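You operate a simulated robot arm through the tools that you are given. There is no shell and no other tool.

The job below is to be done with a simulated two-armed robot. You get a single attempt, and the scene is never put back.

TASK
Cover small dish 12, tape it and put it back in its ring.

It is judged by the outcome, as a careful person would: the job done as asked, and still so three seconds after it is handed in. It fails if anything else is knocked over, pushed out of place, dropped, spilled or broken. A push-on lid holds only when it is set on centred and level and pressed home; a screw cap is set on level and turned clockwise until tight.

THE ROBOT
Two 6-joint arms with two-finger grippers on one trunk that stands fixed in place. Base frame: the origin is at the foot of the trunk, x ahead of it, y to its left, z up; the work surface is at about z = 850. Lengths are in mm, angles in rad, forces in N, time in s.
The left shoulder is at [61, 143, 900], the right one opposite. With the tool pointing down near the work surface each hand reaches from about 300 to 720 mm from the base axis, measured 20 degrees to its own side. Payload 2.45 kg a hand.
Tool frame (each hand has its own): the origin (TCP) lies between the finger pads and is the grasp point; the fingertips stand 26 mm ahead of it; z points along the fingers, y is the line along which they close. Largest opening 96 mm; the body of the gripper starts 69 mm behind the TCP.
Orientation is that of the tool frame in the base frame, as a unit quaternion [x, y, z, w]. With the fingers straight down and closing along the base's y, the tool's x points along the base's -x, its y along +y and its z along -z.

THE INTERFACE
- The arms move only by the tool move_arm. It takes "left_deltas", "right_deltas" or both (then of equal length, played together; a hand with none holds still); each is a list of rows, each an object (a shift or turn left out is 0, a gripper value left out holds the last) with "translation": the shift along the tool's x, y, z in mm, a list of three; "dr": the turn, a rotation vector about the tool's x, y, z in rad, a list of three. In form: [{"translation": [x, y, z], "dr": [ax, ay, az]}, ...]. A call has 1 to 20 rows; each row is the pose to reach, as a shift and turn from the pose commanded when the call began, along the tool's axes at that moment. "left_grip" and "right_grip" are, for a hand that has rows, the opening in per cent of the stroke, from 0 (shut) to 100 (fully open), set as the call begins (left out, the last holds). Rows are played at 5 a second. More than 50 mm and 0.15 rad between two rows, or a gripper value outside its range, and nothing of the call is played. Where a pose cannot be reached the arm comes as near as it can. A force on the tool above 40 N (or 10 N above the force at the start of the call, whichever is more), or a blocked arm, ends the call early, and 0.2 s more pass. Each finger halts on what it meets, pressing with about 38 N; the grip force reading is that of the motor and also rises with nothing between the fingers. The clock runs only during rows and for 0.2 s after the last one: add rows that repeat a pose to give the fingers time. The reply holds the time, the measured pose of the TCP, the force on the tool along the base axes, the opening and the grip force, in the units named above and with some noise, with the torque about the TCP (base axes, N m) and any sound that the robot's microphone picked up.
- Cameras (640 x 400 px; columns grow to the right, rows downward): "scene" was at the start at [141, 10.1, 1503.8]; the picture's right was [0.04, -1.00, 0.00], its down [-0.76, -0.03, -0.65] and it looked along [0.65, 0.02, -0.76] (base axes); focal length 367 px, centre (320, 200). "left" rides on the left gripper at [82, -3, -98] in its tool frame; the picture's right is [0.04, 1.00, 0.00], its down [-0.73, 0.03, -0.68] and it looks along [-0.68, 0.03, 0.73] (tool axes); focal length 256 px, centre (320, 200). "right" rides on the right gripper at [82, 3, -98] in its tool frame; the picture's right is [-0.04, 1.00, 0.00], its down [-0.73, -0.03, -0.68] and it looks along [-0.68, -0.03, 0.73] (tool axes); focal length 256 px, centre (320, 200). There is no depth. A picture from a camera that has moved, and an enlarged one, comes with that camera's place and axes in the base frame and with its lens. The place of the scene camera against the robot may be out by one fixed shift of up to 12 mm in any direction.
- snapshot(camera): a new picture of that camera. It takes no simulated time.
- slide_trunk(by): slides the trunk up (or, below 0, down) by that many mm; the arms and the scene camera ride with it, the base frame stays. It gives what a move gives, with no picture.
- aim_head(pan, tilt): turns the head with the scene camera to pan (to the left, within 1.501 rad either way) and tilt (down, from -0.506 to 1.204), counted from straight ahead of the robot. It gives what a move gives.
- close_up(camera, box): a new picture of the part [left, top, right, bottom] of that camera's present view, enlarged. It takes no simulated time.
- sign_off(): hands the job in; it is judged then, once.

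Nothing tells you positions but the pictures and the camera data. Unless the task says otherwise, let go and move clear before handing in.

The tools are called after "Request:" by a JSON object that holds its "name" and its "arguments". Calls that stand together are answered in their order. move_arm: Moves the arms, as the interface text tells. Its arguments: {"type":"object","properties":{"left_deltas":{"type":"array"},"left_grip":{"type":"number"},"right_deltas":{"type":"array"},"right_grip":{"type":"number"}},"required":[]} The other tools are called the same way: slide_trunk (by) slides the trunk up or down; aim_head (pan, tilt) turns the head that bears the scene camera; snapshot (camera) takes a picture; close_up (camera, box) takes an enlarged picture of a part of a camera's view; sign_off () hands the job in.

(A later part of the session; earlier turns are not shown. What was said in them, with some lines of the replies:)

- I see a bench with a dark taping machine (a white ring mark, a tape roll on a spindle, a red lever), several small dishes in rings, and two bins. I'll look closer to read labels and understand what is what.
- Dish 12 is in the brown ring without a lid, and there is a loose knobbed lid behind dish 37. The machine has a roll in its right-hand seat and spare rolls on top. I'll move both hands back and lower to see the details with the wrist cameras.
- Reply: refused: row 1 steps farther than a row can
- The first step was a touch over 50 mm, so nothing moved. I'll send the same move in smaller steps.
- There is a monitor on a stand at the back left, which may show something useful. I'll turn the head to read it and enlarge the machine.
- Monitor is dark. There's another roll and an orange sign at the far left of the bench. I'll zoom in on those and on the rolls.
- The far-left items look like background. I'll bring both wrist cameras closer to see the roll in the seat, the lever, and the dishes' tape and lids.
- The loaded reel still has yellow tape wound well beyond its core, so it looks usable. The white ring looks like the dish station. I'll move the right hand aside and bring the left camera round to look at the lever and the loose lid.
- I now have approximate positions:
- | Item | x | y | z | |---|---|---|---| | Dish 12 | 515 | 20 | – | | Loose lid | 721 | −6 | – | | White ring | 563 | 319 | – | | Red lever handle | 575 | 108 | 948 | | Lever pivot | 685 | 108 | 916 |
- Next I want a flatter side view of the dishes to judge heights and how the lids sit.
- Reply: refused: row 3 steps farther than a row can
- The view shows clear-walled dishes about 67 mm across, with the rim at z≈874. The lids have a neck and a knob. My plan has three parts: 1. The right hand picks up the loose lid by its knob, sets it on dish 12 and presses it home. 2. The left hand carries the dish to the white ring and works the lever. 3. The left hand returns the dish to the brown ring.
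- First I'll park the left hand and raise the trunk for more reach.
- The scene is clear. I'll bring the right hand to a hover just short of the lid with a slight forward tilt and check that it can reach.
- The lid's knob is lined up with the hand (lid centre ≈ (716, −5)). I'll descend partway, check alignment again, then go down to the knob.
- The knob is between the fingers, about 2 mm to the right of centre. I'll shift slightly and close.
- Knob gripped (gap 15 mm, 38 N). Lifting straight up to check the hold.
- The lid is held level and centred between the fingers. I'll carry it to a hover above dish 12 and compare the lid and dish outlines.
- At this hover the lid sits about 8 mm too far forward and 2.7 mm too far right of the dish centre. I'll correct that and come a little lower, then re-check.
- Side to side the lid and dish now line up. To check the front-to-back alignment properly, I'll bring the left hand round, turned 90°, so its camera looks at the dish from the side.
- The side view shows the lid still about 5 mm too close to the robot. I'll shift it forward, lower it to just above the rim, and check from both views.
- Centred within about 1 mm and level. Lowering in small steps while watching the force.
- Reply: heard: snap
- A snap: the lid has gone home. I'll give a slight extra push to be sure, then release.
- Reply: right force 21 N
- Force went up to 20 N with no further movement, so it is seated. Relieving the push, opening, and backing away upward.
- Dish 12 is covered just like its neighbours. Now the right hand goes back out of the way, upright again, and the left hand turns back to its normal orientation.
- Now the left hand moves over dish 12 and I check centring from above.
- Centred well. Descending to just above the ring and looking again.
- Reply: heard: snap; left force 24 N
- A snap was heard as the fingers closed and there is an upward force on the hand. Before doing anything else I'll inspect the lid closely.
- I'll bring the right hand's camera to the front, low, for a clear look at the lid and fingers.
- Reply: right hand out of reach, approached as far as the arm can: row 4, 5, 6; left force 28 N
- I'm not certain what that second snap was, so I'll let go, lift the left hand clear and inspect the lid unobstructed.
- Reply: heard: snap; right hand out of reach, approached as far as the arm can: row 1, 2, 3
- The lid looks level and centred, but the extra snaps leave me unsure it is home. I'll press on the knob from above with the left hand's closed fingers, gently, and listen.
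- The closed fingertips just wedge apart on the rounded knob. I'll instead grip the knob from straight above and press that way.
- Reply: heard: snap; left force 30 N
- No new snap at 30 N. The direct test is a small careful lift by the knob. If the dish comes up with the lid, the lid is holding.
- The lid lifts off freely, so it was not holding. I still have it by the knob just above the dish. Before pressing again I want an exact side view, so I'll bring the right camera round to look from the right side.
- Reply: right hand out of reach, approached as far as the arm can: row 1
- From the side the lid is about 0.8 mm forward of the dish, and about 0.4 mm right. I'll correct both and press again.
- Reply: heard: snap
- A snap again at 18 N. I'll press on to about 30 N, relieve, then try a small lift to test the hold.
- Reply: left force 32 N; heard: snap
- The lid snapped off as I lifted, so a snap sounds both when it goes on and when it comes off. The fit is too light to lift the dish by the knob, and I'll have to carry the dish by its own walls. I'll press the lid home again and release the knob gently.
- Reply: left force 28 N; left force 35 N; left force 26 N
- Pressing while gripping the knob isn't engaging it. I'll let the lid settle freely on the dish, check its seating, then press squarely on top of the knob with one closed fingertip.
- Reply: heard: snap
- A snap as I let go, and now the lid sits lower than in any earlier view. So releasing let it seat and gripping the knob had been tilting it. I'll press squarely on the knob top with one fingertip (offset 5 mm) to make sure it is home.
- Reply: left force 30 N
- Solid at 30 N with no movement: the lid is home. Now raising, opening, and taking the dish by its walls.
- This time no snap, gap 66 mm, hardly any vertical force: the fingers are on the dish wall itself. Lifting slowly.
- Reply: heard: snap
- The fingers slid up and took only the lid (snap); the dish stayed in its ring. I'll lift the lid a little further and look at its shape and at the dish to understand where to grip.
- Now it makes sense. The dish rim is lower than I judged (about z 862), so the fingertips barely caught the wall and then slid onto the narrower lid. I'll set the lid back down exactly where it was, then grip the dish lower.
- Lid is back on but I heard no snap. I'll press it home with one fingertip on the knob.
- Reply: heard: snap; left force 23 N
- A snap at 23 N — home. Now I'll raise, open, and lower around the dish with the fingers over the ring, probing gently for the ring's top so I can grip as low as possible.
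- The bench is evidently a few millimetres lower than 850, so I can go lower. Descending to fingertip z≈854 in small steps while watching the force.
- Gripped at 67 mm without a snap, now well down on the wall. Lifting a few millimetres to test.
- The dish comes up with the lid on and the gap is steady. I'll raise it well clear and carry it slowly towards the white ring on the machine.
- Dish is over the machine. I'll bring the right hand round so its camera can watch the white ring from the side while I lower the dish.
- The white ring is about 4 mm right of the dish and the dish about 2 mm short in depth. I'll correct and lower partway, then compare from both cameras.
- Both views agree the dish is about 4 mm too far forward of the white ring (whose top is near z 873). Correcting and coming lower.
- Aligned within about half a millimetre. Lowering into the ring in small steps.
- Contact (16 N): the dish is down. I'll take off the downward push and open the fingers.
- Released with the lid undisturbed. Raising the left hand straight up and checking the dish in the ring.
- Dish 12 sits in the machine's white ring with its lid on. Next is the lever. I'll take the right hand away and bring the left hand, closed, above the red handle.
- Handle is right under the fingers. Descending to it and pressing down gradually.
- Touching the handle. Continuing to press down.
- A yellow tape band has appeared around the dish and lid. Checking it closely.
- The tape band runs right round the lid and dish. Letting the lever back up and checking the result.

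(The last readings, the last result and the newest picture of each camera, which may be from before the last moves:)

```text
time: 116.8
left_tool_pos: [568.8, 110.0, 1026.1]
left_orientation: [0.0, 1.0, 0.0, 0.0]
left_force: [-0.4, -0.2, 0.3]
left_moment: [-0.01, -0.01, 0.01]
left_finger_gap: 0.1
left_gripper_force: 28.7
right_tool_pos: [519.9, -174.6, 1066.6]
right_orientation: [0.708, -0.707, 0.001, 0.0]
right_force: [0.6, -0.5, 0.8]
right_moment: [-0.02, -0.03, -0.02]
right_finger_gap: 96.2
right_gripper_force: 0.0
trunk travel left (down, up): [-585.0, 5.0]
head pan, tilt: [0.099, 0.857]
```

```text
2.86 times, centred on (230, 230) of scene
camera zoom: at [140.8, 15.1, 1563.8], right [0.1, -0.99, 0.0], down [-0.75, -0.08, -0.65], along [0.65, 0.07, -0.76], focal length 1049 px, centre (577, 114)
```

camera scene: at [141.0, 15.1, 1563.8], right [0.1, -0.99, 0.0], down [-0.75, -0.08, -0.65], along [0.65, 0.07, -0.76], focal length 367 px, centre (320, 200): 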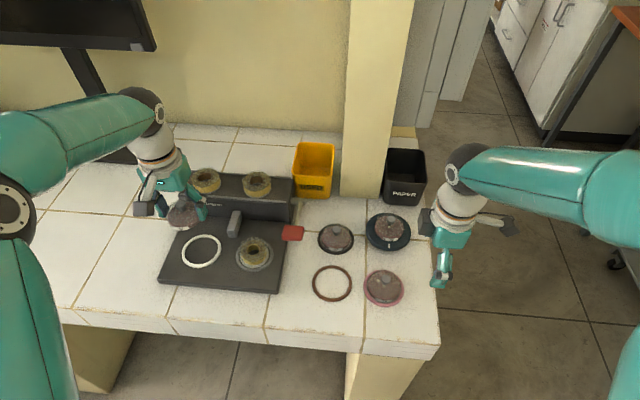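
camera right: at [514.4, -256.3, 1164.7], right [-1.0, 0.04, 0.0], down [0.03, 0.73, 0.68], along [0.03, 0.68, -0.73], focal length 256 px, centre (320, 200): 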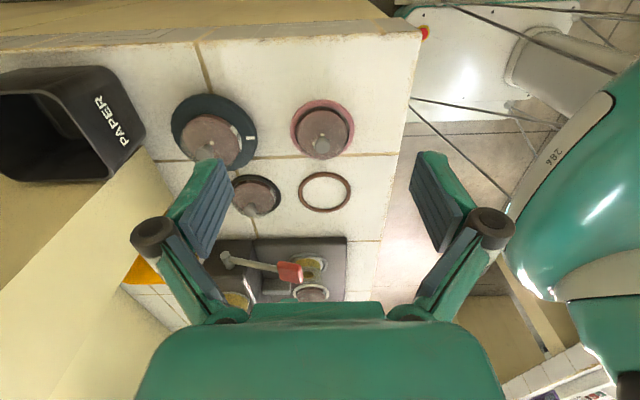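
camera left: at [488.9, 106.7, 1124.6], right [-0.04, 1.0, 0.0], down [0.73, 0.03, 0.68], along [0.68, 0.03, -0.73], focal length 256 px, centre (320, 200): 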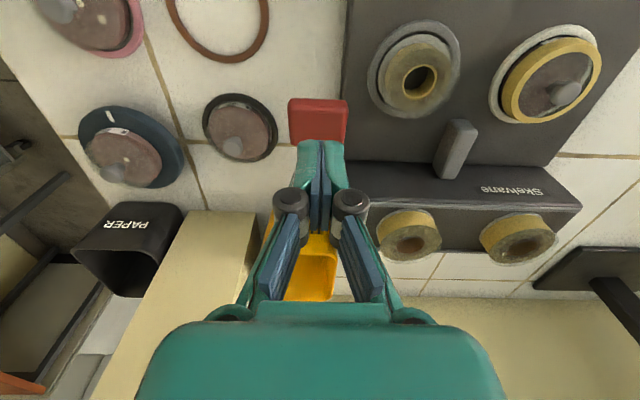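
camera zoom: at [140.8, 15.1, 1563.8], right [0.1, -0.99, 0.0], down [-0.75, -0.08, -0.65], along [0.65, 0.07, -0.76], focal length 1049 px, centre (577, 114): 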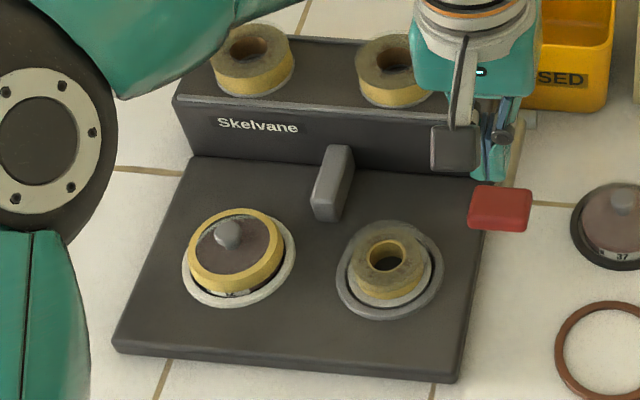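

The lever sprang back and nothing else has moved. Now the left hand goes back over the taped dish.

Request:
{"name": "move_arm", "arguments": {"left_deltas": [{"translation": [5, 30, -10]}, {"translation": [10, 75, -10]}, {"translation": [10.3, 120, -10]}, {"translation": [10.3, 165, -10]}, {"translation": [10.3, 205, -5]}, {"translation": [10.3, 205, 30]}, {"translation": [10.3, 205, 65]}, {"translation": [10.3, 205, 75]}, {"translation": [10.3, 205, 75]}], "left_grip": 90}}

Request:
{"name": "close_up", "arguments": {"camera": "left", "box": [200, 40, 440, 220]}}

Request:
{"name": "close_up", "arguments": {"camera": "scene", "box": [140, 160, 320, 300]}}

```text
time: 118.8
left_tool_pos: [562.4, 315.3, 951.2]
left_orientation: [0.0, 1.0, -0.001, 0.0]
left_force: [0.5, -0.1, -0.3]
left_moment: [-0.01, 0.0, -0.03]
left_finger_gap: 86.7
left_gripper_force: 0.0
right_tool_pos: [519.1, -173.7, 1066.1]
right_orientation: [0.708, -0.706, 0.001, -0.001]
right_force: [-0.2, -0.2, 0.1]
right_moment: [0.01, 0.03, 0.0]
right_finger_gap: 96.0
right_gripper_force: 0.1
trunk travel left (down, up): [-585.0, 5.0]
head pan, tilt: [0.099, 0.857]
```

```text
2.22 times, centred on (320, 130) of left
camera zoom: at [480.8, 311.3, 1049.5], right [-0.04, 1.0, 0.0], down [0.73, 0.03, 0.68], along [0.68, 0.03, -0.73], focal length 569 px, centre (320, 356)
```

zoom: 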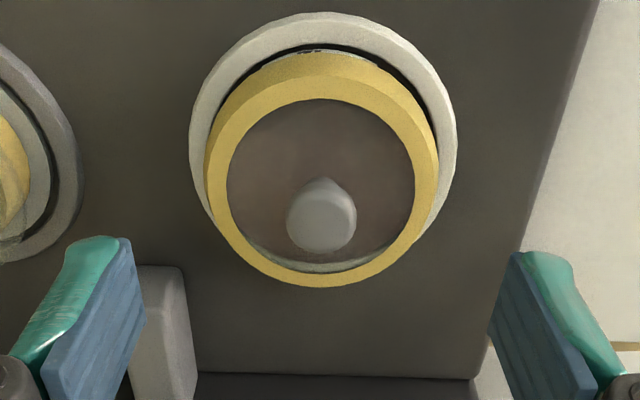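

```text
2.86 times, centred on (230, 230) of scene
camera zoom: at [140.9, 15.3, 1563.8], right [0.1, -0.99, 0.0], down [-0.75, -0.08, -0.65], along [0.65, 0.07, -0.76], focal length 1049 px, centre (577, 114)
```

zoom: 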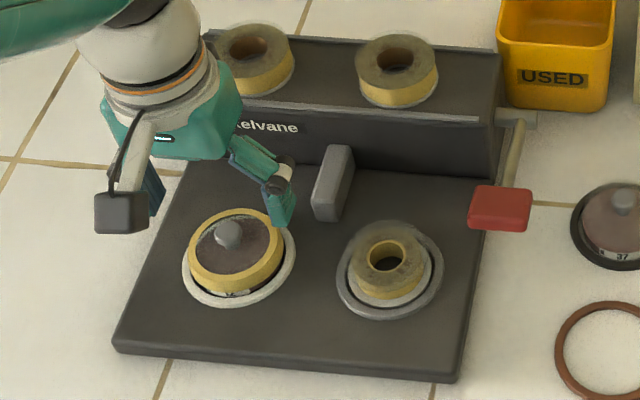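

Request:
{"name": "move_arm", "arguments": {"left_deltas": [{"translation": [2, 0.3, 0]}, {"translation": [2, 0.3, 0]}, {"translation": [2, 0.3, 15]}, {"translation": [2, 0.3, 28]}, {"translation": [2, 0.3, 38]}, {"translation": [2, 0.3, 38]}], "left_grip": 82}}

Request:
{"name": "close_up", "arguments": {"camera": "left", "box": [200, 40, 440, 220]}}

Request:
{"name": "close_up", "arguments": {"camera": "scene", "box": [170, 200, 270, 280]}}

```text
time: 120.2
left_tool_pos: [557.7, 315.0, 912.3]
left_orientation: [0.0, 1.0, 0.001, 0.001]
left_force: [0.4, -0.9, 0.0]
left_moment: [0.01, -0.04, 0.0]
left_finger_gap: 78.9
left_gripper_force: 0.0
right_tool_pos: [519.4, -174.9, 1066.5]
right_orientation: [0.708, -0.707, 0.0, -0.001]
right_force: [0.1, -0.8, 0.5]
right_moment: [-0.01, 0.0, -0.01]
right_finger_gap: 95.9
right_gripper_force: 0.0
trunk travel left (down, up): [-585.0, 5.0]
head pan, tilt: [0.099, 0.857]
```

```text
2.22 times, centred on (320, 130) of left
camera zoom: at [477.5, 311.6, 1011.1], right [-0.04, 1.0, 0.0], down [0.73, 0.03, 0.68], along [0.68, 0.03, -0.73], focal length 569 px, centre (320, 356)
```

zoom: 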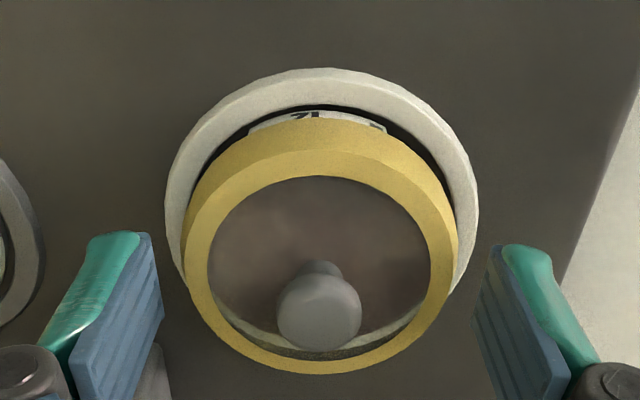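

```text
5.00 times, centred on (220, 240) of scene
camera zoom: at [140.7, 15.0, 1563.9], right [0.1, -0.99, 0.0], down [-0.75, -0.08, -0.65], along [0.65, 0.07, -0.76], focal length 1835 px, centre (820, 0)
```

zoom: 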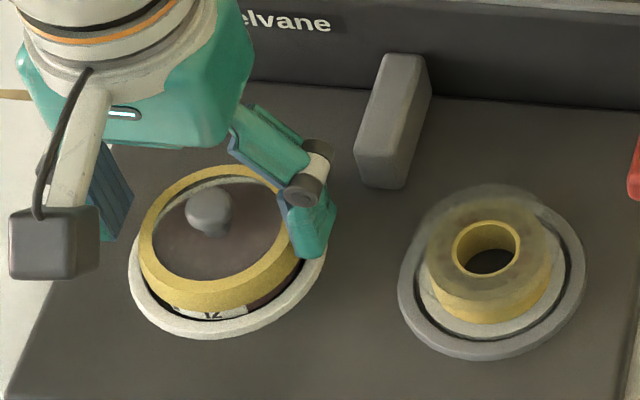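

Request:
{"name": "move_arm", "arguments": {"left_deltas": [{"translation": [-0.5, 0, 5]}, {"translation": [-0.5, 0, 10]}, {"translation": [-0.5, 0, 14]}, {"translation": [-0.5, 0, 14]}]}}

Request:
{"name": "close_up", "arguments": {"camera": "left", "box": [200, 40, 440, 220]}}

```text
time: 121.2
left_tool_pos: [558.8, 314.0, 898.6]
left_orientation: [0.001, 1.0, 0.0, -0.001]
left_force: [0.0, -0.3, 0.3]
left_moment: [0.0, -0.05, -0.04]
left_finger_gap: 78.6
left_gripper_force: 0.0
right_tool_pos: [517.9, -174.8, 1066.2]
right_orientation: [0.708, -0.707, 0.0, -0.001]
right_force: [0.5, -0.5, -0.6]
right_moment: [0.01, 0.02, 0.01]
right_finger_gap: 96.1
right_gripper_force: 0.1
trunk travel left (down, up): [-585.0, 5.0]
head pan, tilt: [0.099, 0.857]
```

```text
2.22 times, centred on (320, 130) of left
camera zoom: at [477.9, 311.7, 997.4], right [-0.04, 1.0, 0.0], down [0.73, 0.03, 0.68], along [0.68, 0.03, -0.73], focal length 569 px, centre (320, 356)
```

zoom: 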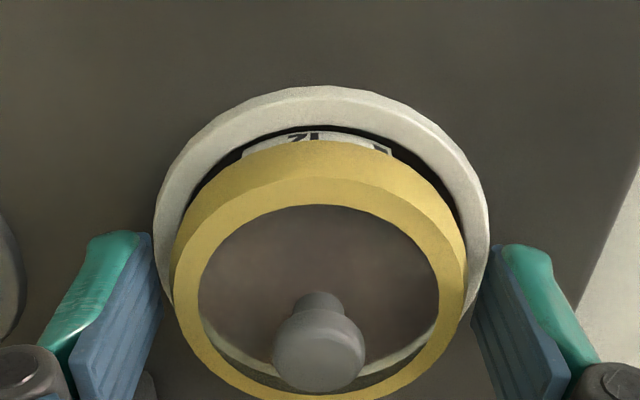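

Now close on the dish and see the gap, forces and sound.

Request:
{"name": "move_arm", "arguments": {"left_deltas": [{"translation": [0, 0, 0]}, {"translation": [0, 0, 0]}, {"translation": [0, 0, 0]}, {"translation": [0, 0, 0]}], "left_grip": 40}}

Request:
{"name": "close_up", "arguments": {"camera": "left", "box": [200, 40, 440, 220]}}

Request:
{"name": "close_up", "arguments": {"camera": "scene", "box": [170, 200, 270, 280]}}

```text
time: 122.2
left_tool_pos: [558.4, 315.8, 898.6]
left_orientation: [0.0, 1.0, 0.0, 0.0]
left_force: [-0.2, 1.2, 1.3]
left_moment: [-0.08, 0.05, 0.03]
left_finger_gap: 66.7
left_gripper_force: 38.0
right_tool_pos: [518.9, -174.5, 1066.1]
right_orientation: [0.708, -0.706, 0.001, 0.0]
right_force: [0.9, 0.2, 0.4]
right_moment: [0.03, -0.03, 0.0]
right_finger_gap: 96.1
right_gripper_force: 0.1
trunk travel left (down, up): [-585.0, 5.0]
head pan, tilt: [0.099, 0.857]
```

```text
2.22 times, centred on (320, 130) of left
camera zoom: at [477.9, 311.7, 997.6], right [-0.04, 1.0, 0.0], down [0.73, 0.03, 0.68], along [0.68, 0.03, -0.73], focal length 569 px, centre (320, 356)
```

zoom: 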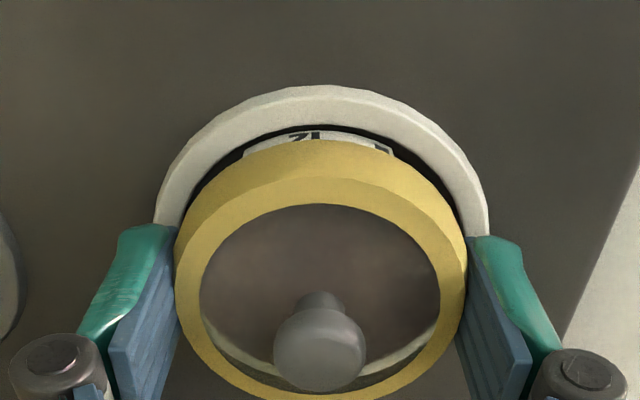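

```text
5.00 times, centred on (220, 240) of scene
camera zoom: at [140.7, 15.1, 1563.9], right [0.1, -0.99, 0.0], down [-0.75, -0.08, -0.65], along [0.65, 0.07, -0.76], focal length 1835 px, centre (820, 0)
```

zoom: 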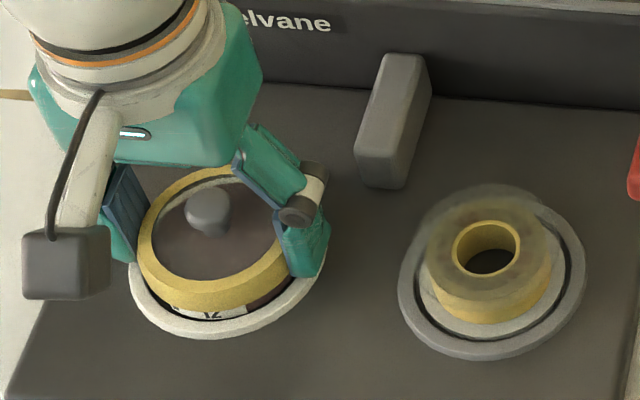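

Gap 67 mm, no snap. Lifting slowly and checking.

Request:
{"name": "move_arm", "arguments": {"left_deltas": [{"translation": [0, 0, -2]}, {"translation": [0, 0, -4]}, {"translation": [0, 0, -7]}, {"translation": [0, 0, -10]}, {"translation": [0, 0, -14]}, {"translation": [0, 0, -14]}]}}

Request:
{"name": "close_up", "arguments": {"camera": "left", "box": [200, 40, 440, 220]}}

Request:
{"name": "close_up", "arguments": {"camera": "scene", "box": [170, 200, 270, 280]}}

```text
time: 123.5
left_tool_pos: [560.0, 316.0, 913.5]
left_orientation: [0.0, 1.0, 0.0, 0.0]
left_force: [-0.6, -0.3, -1.5]
left_moment: [0.01, -0.01, 0.02]
left_finger_gap: 66.8
left_gripper_force: 38.5
right_tool_pos: [520.3, -174.4, 1066.8]
right_orientation: [0.708, -0.706, 0.0, 0.0]
right_force: [-0.6, 0.0, 0.9]
right_moment: [0.03, 0.01, -0.01]
right_finger_gap: 96.0
right_gripper_force: 0.0
trunk travel left (down, up): [-585.0, 5.0]
head pan, tilt: [0.099, 0.857]
```

```text
2.22 times, centred on (320, 130) of left
camera zoom: at [478.9, 311.6, 1011.0], right [-0.04, 1.0, 0.0], down [0.73, 0.03, 0.68], along [0.68, 0.03, -0.73], focal length 569 px, centre (320, 356)
```

zoom: 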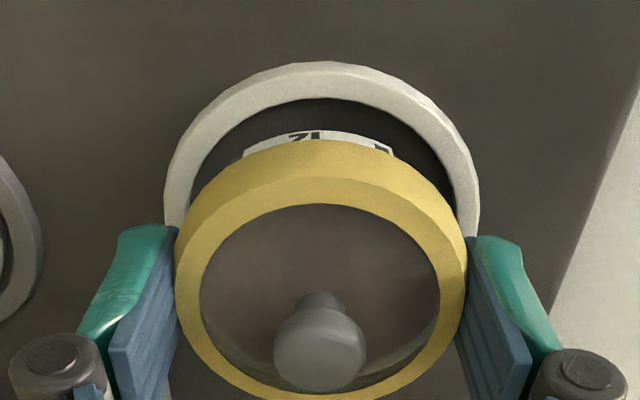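

```text
5.00 times, centred on (220, 240) of scene
camera zoom: at [141.1, 15.2, 1563.8], right [0.1, -0.99, 0.0], down [-0.75, -0.08, -0.65], along [0.65, 0.07, -0.76], focal length 1835 px, centre (820, 0)
```

zoom: 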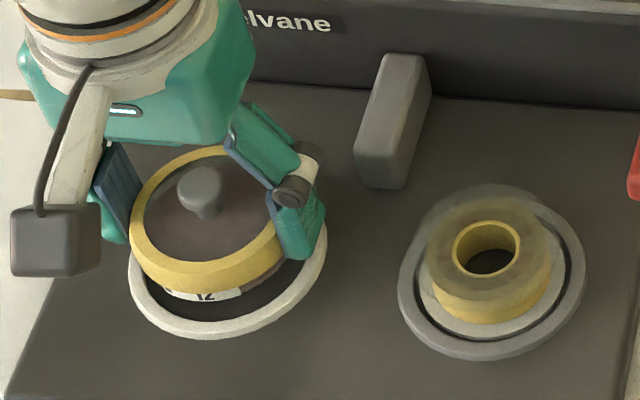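

The taped dish comes up whole. Raising and carrying it back over the brown ring.

Request:
{"name": "move_arm", "arguments": {"left_deltas": [{"translation": [0, 0, -15]}, {"translation": [0, 0, -32]}, {"translation": [0, 0, -50]}, {"translation": [0, 0, -68]}, {"translation": [0, 0, -85]}, {"translation": [0, 0, -100]}, {"translation": [0, 0, -106]}, {"translation": [0, 0, -106]}]}}

Request:
{"name": "move_arm", "arguments": {"left_deltas": [{"translation": [5, -12, 0]}, {"translation": [14, -32, 0]}, {"translation": [24, -55, 0]}, {"translation": [33, -80, 0]}, {"translation": [40, -105, 0]}, {"translation": [41, -130, 0]}, {"translation": [41, -155, 0]}, {"translation": [41, -180, 0]}, {"translation": [41, -205, 0]}, {"translation": [41, -230, 0]}, {"translation": [41, -253, 0]}, {"translation": [41, -273, 0]}, {"translation": [41, -287, 0]}, {"translation": [41, -293.5, 0]}, {"translation": [41, -293.5, 0]}]}}

Request:
{"name": "close_up", "arguments": {"camera": "left", "box": [200, 0, 440, 220]}}

Request:
{"name": "snapshot", "arguments": {"camera": "right"}}

Request:
{"name": "snapshot", "arguments": {"camera": "scene"}}

```text
time: 125.3
left_tool_pos: [558.6, 313.9, 1019.0]
left_orientation: [0.0, 1.0, 0.0, 0.0]
left_force: [-0.2, -0.1, -1.1]
left_moment: [-0.03, -0.01, 0.0]
left_finger_gap: 66.6
left_gripper_force: 38.5
right_tool_pos: [518.9, -174.9, 1066.5]
right_orientation: [0.708, -0.706, 0.0, -0.001]
right_force: [0.1, 0.3, 0.5]
right_moment: [0.01, 0.01, 0.0]
right_finger_gap: 96.0
right_gripper_force: 0.0
trunk travel left (down, up): [-585.0, 5.0]
head pan, tilt: [0.099, 0.857]
```

```text
time: 128.6
left_tool_pos: [518.8, 20.7, 1019.2]
left_orientation: [-0.001, 1.0, 0.0, 0.001]
left_force: [0.4, -0.1, -0.3]
left_moment: [0.01, 0.01, -0.03]
left_finger_gap: 66.8
left_gripper_force: 38.2
right_tool_pos: [519.8, -173.3, 1064.9]
right_orientation: [0.708, -0.706, 0.001, -0.001]
right_force: [0.0, -0.4, -0.8]
right_moment: [0.0, 0.01, 0.02]
right_finger_gap: 96.3
right_gripper_force: 0.0
trunk travel left (down, up): [-585.0, 5.0]
head pan, tilt: [0.099, 0.857]
```

```text
1.82 times, centred on (320, 110) of left
camera zoom: at [438.2, 17.7, 1117.4], right [-0.04, 1.0, 0.0], down [0.73, 0.03, 0.68], along [0.68, 0.03, -0.73], focal length 465 px, centre (320, 364)
```

zoom: 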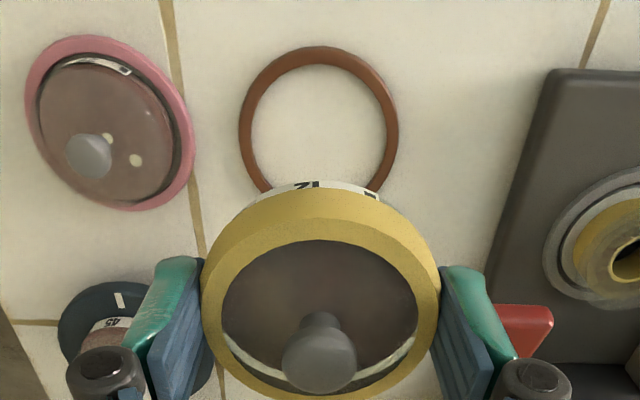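

```text
taken
camera right: at [514.3, -256.1, 1164.8], right [-1.0, 0.04, 0.0], down [0.03, 0.73, 0.68], along [0.03, 0.68, -0.73], focal length 256 px, centre (320, 200)
```

right: 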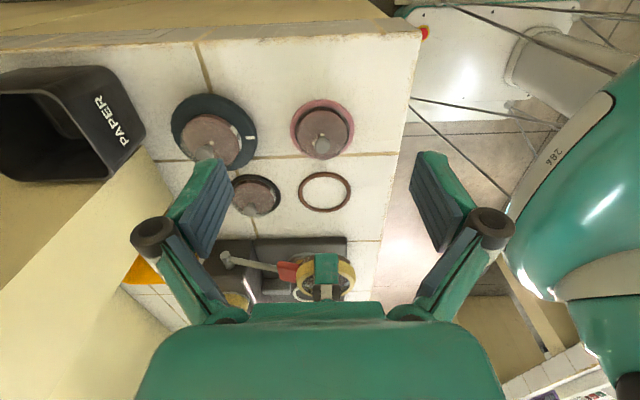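

```text
taken
camera scene: at [140.9, 15.1, 1563.8], right [0.1, -0.99, 0.0], down [-0.75, -0.08, -0.65], along [0.65, 0.07, -0.76], focal length 367 px, centre (320, 200)
```

scene: 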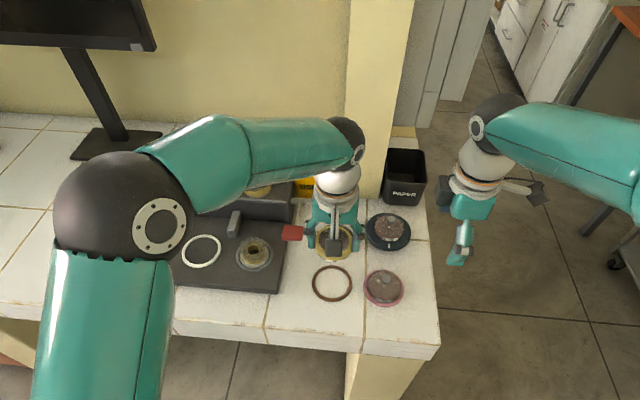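

Request:
{"name": "move_arm", "arguments": {"left_deltas": [{"translation": [0, 0, 15]}, {"translation": [0, 0, 38]}, {"translation": [0, 0, 62]}, {"translation": [0, 0, 85]}, {"translation": [0, 0, 103]}, {"translation": [0, 0, 112]}, {"translation": [0, 0, 115]}, {"translation": [0, 0, 115]}]}}

Request:
{"name": "close_up", "arguments": {"camera": "left", "box": [220, 40, 420, 200]}}

Request:
{"name": "close_up", "arguments": {"camera": "right", "box": [270, 150, 380, 230]}}

```text
time: 130.3
left_tool_pos: [518.5, 19.8, 903.5]
left_orientation: [-0.001, 1.0, 0.0, -0.001]
left_force: [-0.4, -0.1, -1.8]
left_moment: [-0.02, 0.01, 0.02]
left_finger_gap: 66.8
left_gripper_force: 38.3
right_tool_pos: [519.6, -173.8, 1067.1]
right_orientation: [0.708, -0.706, 0.001, -0.001]
right_force: [0.7, -0.5, -1.4]
right_moment: [-0.01, -0.01, 0.01]
right_finger_gap: 96.2
right_gripper_force: 0.1
trunk travel left (down, up): [-585.0, 5.0]
head pan, tilt: [0.099, 0.857]
```

```text
2.50 times, centred on (320, 120) of left
camera zoom: at [437.9, 17.1, 1001.9], right [-0.04, 1.0, 0.0], down [0.73, 0.03, 0.68], along [0.68, 0.03, -0.73], focal length 640 px, centre (320, 400)
```

zoom: 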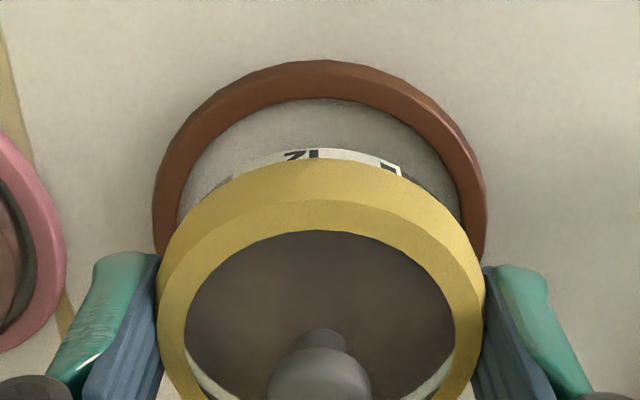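

```text
5.00 times, centred on (325, 190) of right
camera zoom: at [514.3, -256.2, 1164.7], right [-1.0, 0.04, 0.0], down [0.03, 0.73, 0.68], along [0.03, 0.68, -0.73], focal length 1280 px, centre (295, 250)
```

zoom: 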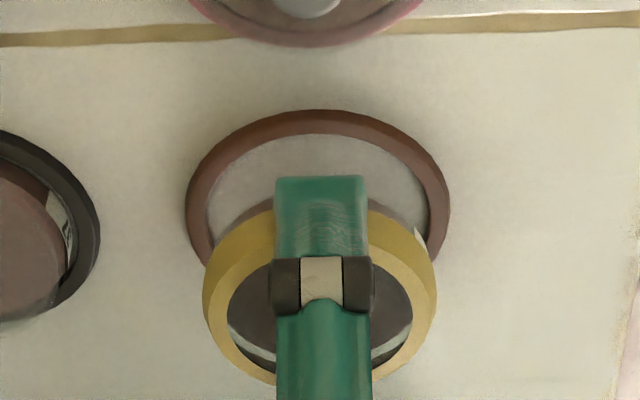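

Aligned within half a millimetre in both directions. Lowering into the brown ring.

Request:
{"name": "move_arm", "arguments": {"left_deltas": [{"translation": [0, 0, 5]}, {"translation": [0, 0, 10]}, {"translation": [0, 0, 14]}, {"translation": [0, 0, 17]}, {"translation": [0, 0, 17]}]}}

Request:
{"name": "close_up", "arguments": {"camera": "left", "box": [220, 40, 420, 200]}}

Request:
{"name": "close_up", "arguments": {"camera": "right", "box": [270, 150, 380, 230]}}

```text
time: 131.6
left_tool_pos: [517.4, 20.9, 886.0]
left_orientation: [0.0, 1.0, 0.0, -0.001]
left_force: [0.1, 0.2, -3.6]
left_moment: [-0.04, 0.0, 0.03]
left_finger_gap: 66.8
left_gripper_force: 38.4
right_tool_pos: [520.1, -172.9, 1066.8]
right_orientation: [0.708, -0.706, 0.0, 0.0]
right_force: [-0.4, 0.0, -1.1]
right_moment: [-0.01, 0.0, -0.02]
right_finger_gap: 96.1
right_gripper_force: 0.0
trunk travel left (down, up): [-585.0, 5.0]
head pan, tilt: [0.099, 0.857]
```

```text
2.50 times, centred on (320, 120) of left
camera zoom: at [437.6, 18.4, 985.1], right [-0.04, 1.0, 0.0], down [0.73, 0.03, 0.68], along [0.68, 0.03, -0.73], focal length 640 px, centre (320, 400)
```

zoom: 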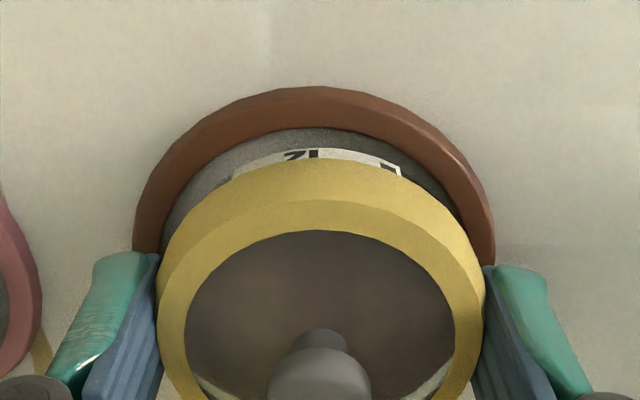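

```text
5.00 times, centred on (325, 190) of right
camera zoom: at [514.4, -256.2, 1164.6], right [-1.0, 0.04, 0.0], down [0.03, 0.73, 0.68], along [0.03, 0.68, -0.73], focal length 1280 px, centre (295, 250)
```

zoom: 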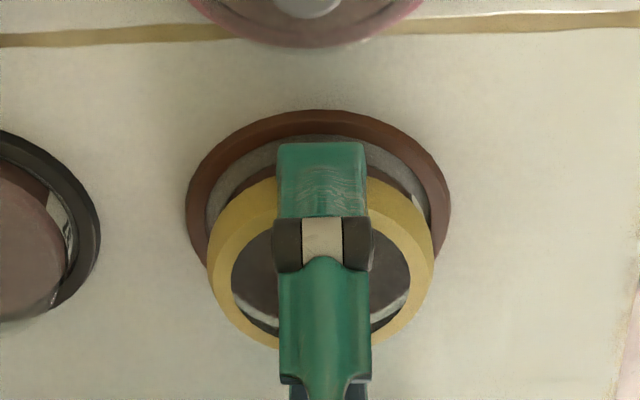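

Request:
{"name": "move_arm", "arguments": {"left_deltas": [{"translation": [-0.5, -1.5, 0]}, {"translation": [-0.5, -1.5, 2]}, {"translation": [-0.5, -1.5, 4]}, {"translation": [-0.5, -1.5, 4]}]}}

Request:
{"name": "close_up", "arguments": {"camera": "left", "box": [220, 40, 420, 200]}}

Request:
{"name": "close_up", "arguments": {"camera": "right", "box": [270, 150, 380, 230]}}

```text
time: 132.6
left_tool_pos: [518.8, 20.1, 881.4]
left_orientation: [0.0, 1.0, 0.0, 0.0]
left_force: [-0.1, -0.2, -3.9]
left_moment: [-0.01, 0.02, 0.02]
left_finger_gap: 66.5
left_gripper_force: 38.1
right_tool_pos: [518.5, -173.4, 1065.6]
right_orientation: [0.708, -0.706, 0.001, 0.0]
right_force: [-0.5, -0.4, 0.6]
right_moment: [0.01, -0.01, 0.02]
right_finger_gap: 96.2
right_gripper_force: 0.1
trunk travel left (down, up): [-585.0, 5.0]
head pan, tilt: [0.099, 0.857]
```

```text
2.50 times, centred on (320, 120) of left
camera zoom: at [438.5, 16.3, 981.0], right [-0.04, 1.0, 0.0], down [0.73, 0.03, 0.68], along [0.68, 0.03, -0.73], focal length 640 px, centre (320, 400)
```

zoom: 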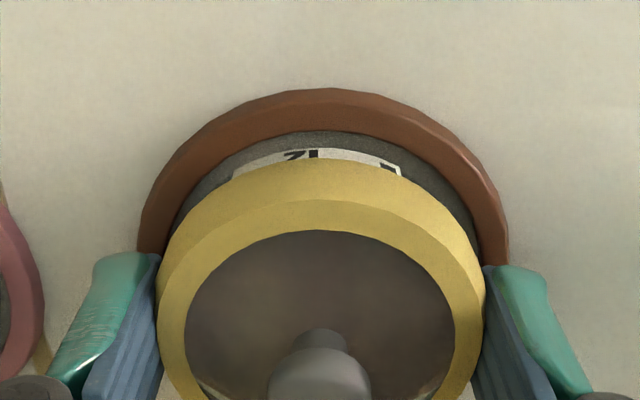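

```text
5.00 times, centred on (325, 190) of right
camera zoom: at [514.5, -256.2, 1164.6], right [-1.0, 0.04, 0.0], down [0.03, 0.73, 0.68], along [0.03, 0.68, -0.73], focal length 1280 px, centre (295, 250)
```

zoom: 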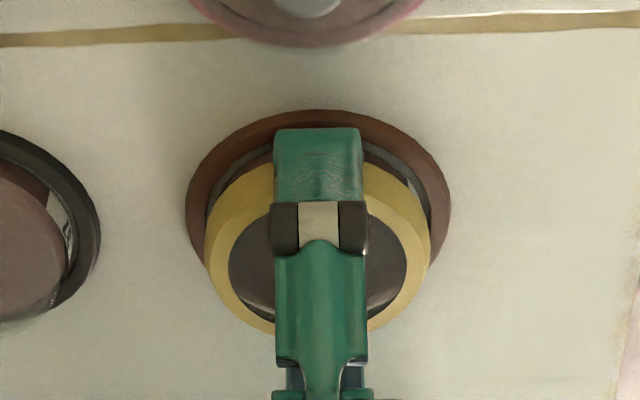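

Request:
{"name": "move_arm", "arguments": {"left_deltas": [{"translation": [0, 0, 1]}, {"translation": [0, 0, 2]}, {"translation": [0, 0, 3]}, {"translation": [0, 0, 3]}]}}

Request:
{"name": "close_up", "arguments": {"camera": "left", "box": [220, 40, 420, 200]}}

Request:
{"name": "close_up", "arguments": {"camera": "right", "box": [270, 150, 380, 230]}}

```text
time: 133.6
left_tool_pos: [518.7, 19.5, 879.2]
left_orientation: [0.0, 1.0, 0.0, 0.0]
left_force: [-0.5, 0.3, -2.0]
left_moment: [0.02, 0.01, -0.02]
left_finger_gap: 66.8
left_gripper_force: 38.0
right_tool_pos: [520.0, -174.5, 1066.2]
right_orientation: [0.708, -0.706, 0.0, -0.001]
right_force: [0.4, 0.0, -0.6]
right_moment: [0.01, -0.01, 0.0]
right_finger_gap: 95.7
right_gripper_force: 0.0
trunk travel left (down, up): [-585.0, 5.0]
head pan, tilt: [0.099, 0.857]
```

```text
2.50 times, centred on (320, 120) of left
camera zoom: at [437.9, 16.1, 978.1], right [-0.04, 1.0, 0.0], down [0.73, 0.03, 0.68], along [0.68, 0.03, -0.73], focal length 640 px, centre (320, 400)
```

zoom: 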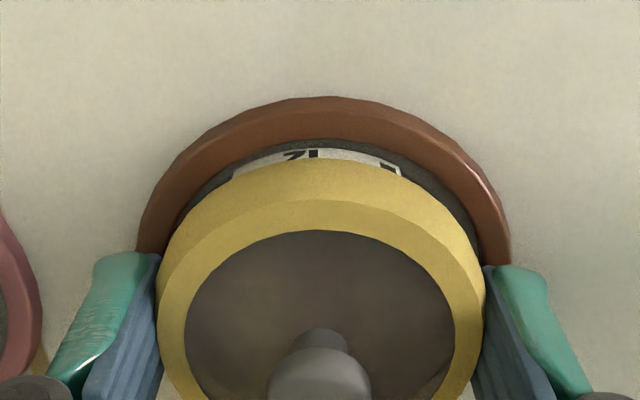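

```text
5.00 times, centred on (325, 190) of right
camera zoom: at [514.3, -256.2, 1164.7], right [-1.0, 0.04, 0.0], down [0.03, 0.73, 0.68], along [0.03, 0.68, -0.73], focal length 1280 px, centre (295, 250)
```

zoom: 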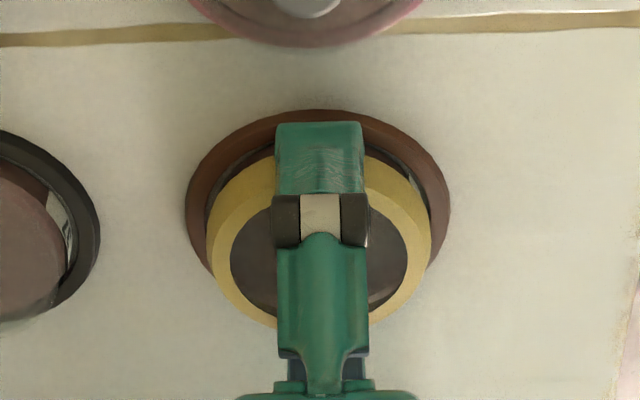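

Request:
{"name": "move_arm", "arguments": {"left_deltas": [{"translation": [0, 0, 0.8]}, {"translation": [0, 0, 1.6]}, {"translation": [0, 0, 1.6]}]}}

Request:
{"name": "close_up", "arguments": {"camera": "left", "box": [220, 40, 420, 200]}}

```text
time: 134.3
left_tool_pos: [518.5, 19.5, 878.1]
left_orientation: [0.0, 1.0, -0.001, 0.001]
left_force: [0.1, 2.3, 8.0]
left_moment: [-0.06, 0.18, -0.04]
left_finger_gap: 66.4
left_gripper_force: 38.1
right_tool_pos: [520.0, -173.4, 1066.1]
right_orientation: [0.708, -0.706, 0.002, -0.001]
right_force: [0.8, 0.2, 0.3]
right_moment: [0.0, 0.0, 0.02]
right_finger_gap: 96.0
right_gripper_force: 0.1
trunk travel left (down, up): [-585.0, 5.0]
head pan, tilt: [0.099, 0.857]
```

```text
2.50 times, centred on (320, 120) of left
camera zoom: at [437.5, 16.2, 977.5], right [-0.04, 1.0, 0.0], down [0.73, 0.03, 0.68], along [0.68, 0.03, -0.73], focal length 640 px, centre (320, 400)
```

zoom: 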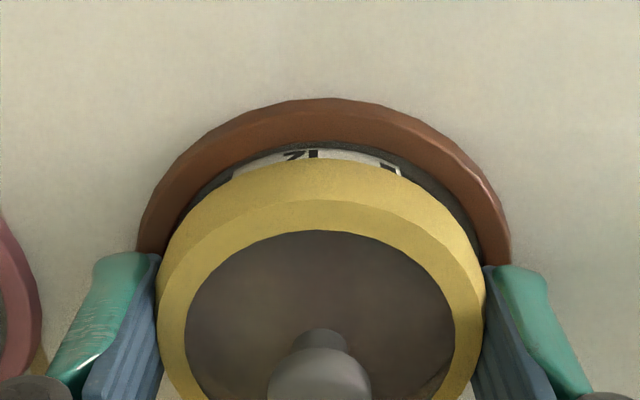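

Contact at 8 N: the dish is down inside its ring. Relieving the push, opening and lifting straight away.

Request:
{"name": "move_arm", "arguments": {"left_deltas": [{"translation": [0, 0, -1]}, {"translation": [0, 0, -1]}]}}

Request:
{"name": "move_arm", "arguments": {"left_deltas": [{"translation": [0, 0, 0]}, {"translation": [0, 0, 0]}, {"translation": [0, 0, 0]}, {"translation": [0, 0, -10]}, {"translation": [0, 0, -40]}, {"translation": [0, 0, -80]}, {"translation": [0, 0, -100]}, {"translation": [0, 0, -100]}], "left_grip": 82}}

Request:
{"name": "close_up", "arguments": {"camera": "left", "box": [240, 0, 400, 140]}}

Request:
{"name": "close_up", "arguments": {"camera": "right", "box": [270, 150, 380, 230]}}

Request:
{"name": "snapshot", "arguments": {"camera": "scene"}}

```text
time: 134.9
left_tool_pos: [517.7, 18.5, 878.5]
left_orientation: [0.0, 1.0, 0.001, 0.0]
left_force: [0.8, 0.9, 3.0]
left_moment: [-0.07, -0.1, 0.05]
left_finger_gap: 66.8
left_gripper_force: 38.1
right_tool_pos: [519.3, -173.8, 1066.0]
right_orientation: [0.707, -0.707, 0.001, 0.0]
right_force: [-0.2, -0.5, 0.4]
right_moment: [0.02, -0.05, -0.02]
right_finger_gap: 96.3
right_gripper_force: 0.1
trunk travel left (down, up): [-585.0, 5.0]
head pan, tilt: [0.099, 0.857]
```

```text
time: 136.8
left_tool_pos: [518.9, 20.5, 981.1]
left_orientation: [0.0, 1.0, 0.0, 0.0]
left_force: [0.7, -0.3, -0.2]
left_moment: [0.02, 0.01, 0.0]
left_finger_gap: 78.5
left_gripper_force: 0.2
right_tool_pos: [519.6, -173.1, 1066.1]
right_orientation: [0.708, -0.707, 0.0, 0.0]
right_force: [0.3, -0.3, 0.2]
right_moment: [-0.04, -0.01, 0.02]
right_finger_gap: 96.0
right_gripper_force: 0.0
trunk travel left (down, up): [-585.0, 5.0]
head pan, tilt: [0.099, 0.857]
```

```text
2.86 times, centred on (320, 70) of left
camera zoom: at [437.7, 16.7, 1079.4], right [-0.04, 1.0, 0.0], down [0.73, 0.03, 0.68], along [0.68, 0.03, -0.73], focal length 731 px, centre (320, 571)
```

zoom: 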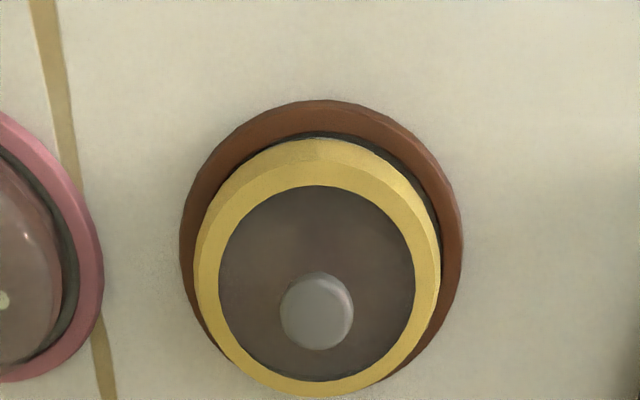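

```text
5.00 times, centred on (325, 190) of right
camera zoom: at [514.3, -256.3, 1164.7], right [-1.0, 0.04, 0.0], down [0.03, 0.73, 0.68], along [0.03, 0.68, -0.73], focal length 1280 px, centre (295, 250)
```

zoom: 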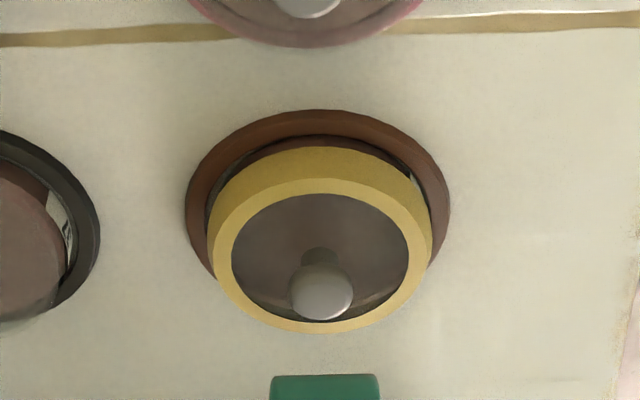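

```text
taken
camera scene: at [140.9, 15.0, 1563.8], right [0.1, -0.99, 0.0], down [-0.75, -0.08, -0.65], along [0.65, 0.07, -0.76], focal length 367 px, centre (320, 200)
```

scene: 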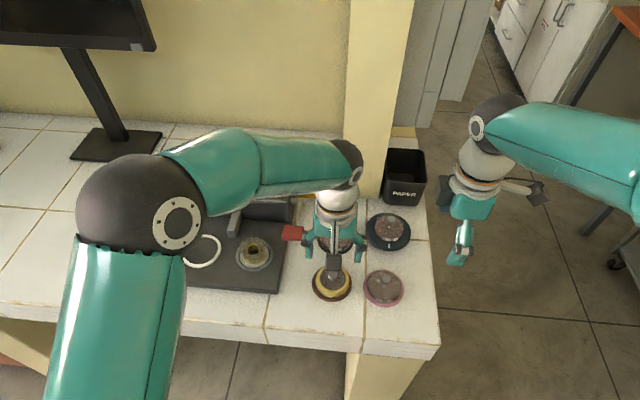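

Dish 12 is back in its brown ring, lidded and taped. Moving both hands clear and taking a last look at everything.

Request:
{"name": "move_arm", "arguments": {"left_deltas": [{"translation": [0, 0, -40]}, {"translation": [10, 20, -80]}, {"translation": [40, 50, -95]}, {"translation": [75, 85, -95]}, {"translation": [105, 120, -95]}, {"translation": [115, 165, -95]}, {"translation": [115, 210, -95]}, {"translation": [115, 250, -95]}, {"translation": [115, 250, -95]}]}}

Request:
{"name": "snapshot", "arguments": {"camera": "scene"}}

Request:
{"name": "close_up", "arguments": {"camera": "scene", "box": [280, 180, 420, 310]}}

Request:
{"name": "close_up", "arguments": {"camera": "scene", "box": [130, 130, 330, 300]}}

```text
time: 138.8
left_tool_pos: [401.9, 271.3, 1074.1]
left_orientation: [0.0, 1.0, 0.001, 0.0]
left_force: [0.0, -0.8, 0.1]
left_moment: [0.0, -0.02, 0.01]
left_finger_gap: 78.8
left_gripper_force: 0.1
right_tool_pos: [518.3, -175.2, 1066.4]
right_orientation: [-0.707, 0.707, -0.001, 0.0]
right_force: [-0.2, 0.2, 0.2]
right_moment: [0.01, -0.01, -0.02]
right_finger_gap: 95.9
right_gripper_force: 0.1
trunk travel left (down, up): [-585.0, 5.0]
head pan, tilt: [0.099, 0.857]
```

```text
taken
camera scene: at [140.8, 14.5, 1563.9], right [0.1, -0.99, 0.0], down [-0.75, -0.07, -0.65], along [0.65, 0.07, -0.76], focal length 367 px, centre (320, 200)
```

scene: 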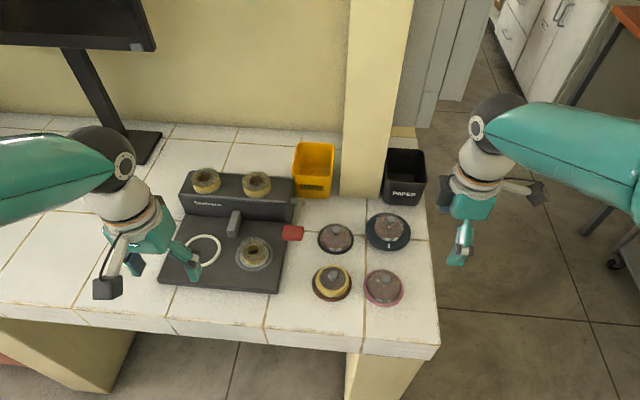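

```text
3.08 times, centred on (350, 245) of scene
camera zoom: at [140.8, 14.5, 1563.9], right [0.1, -0.99, 0.0], down [-0.75, -0.07, -0.65], along [0.65, 0.07, -0.76], focal length 1129 px, centre (228, 62)
```

zoom: 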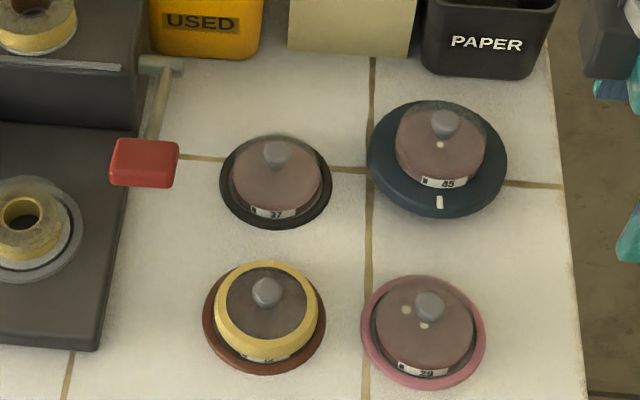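

```text
2.35 times, centred on (230, 215) of scene
camera zoom: at [140.8, 14.5, 1563.9], right [0.1, -0.99, 0.0], down [-0.75, -0.07, -0.65], along [0.65, 0.07, -0.76], focal length 864 px, centre (532, 165)
```

zoom: 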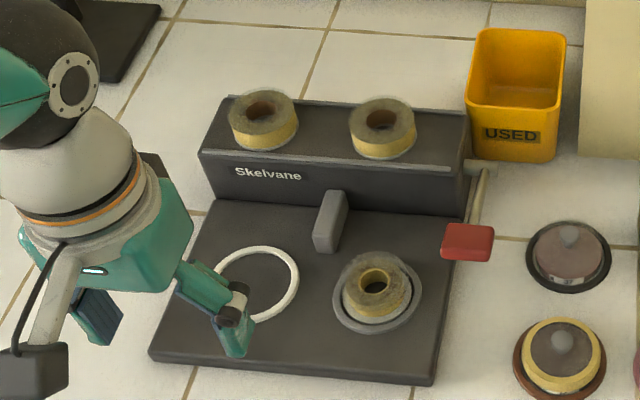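

Dish 12 is covered, taped, and sitting level in its brown ring. The other dishes, rolls, bins and lever look as they were at the start, and both hands are clear, so I'm handing in.

Request:
{"name": "sign_off", "arguments": {}}

```text
The job is handed in.
```

Small dish 12 is covered, taped and back in its brown ring, and the job is handed in. I don't have the judge's result.

- **Lid:** It went on with a snap and held when pressed. It came off several times while I was finding a grip low enough on the dish wall. After I pressed it on again at 23 N, it stayed on through the carry and the taping.
- **Tape:** One press of the red lever put a yellow band all the way round the lid and dish. The lever sprang back by itself. I used the reel already loaded in the machine and left the spares alone.
- **Ring:** The dish went back centred, and the last pictures show it level with the lid still under the tape.

The other dishes, rolls and bins looked undisturbed in the final view, and both hands were clear.
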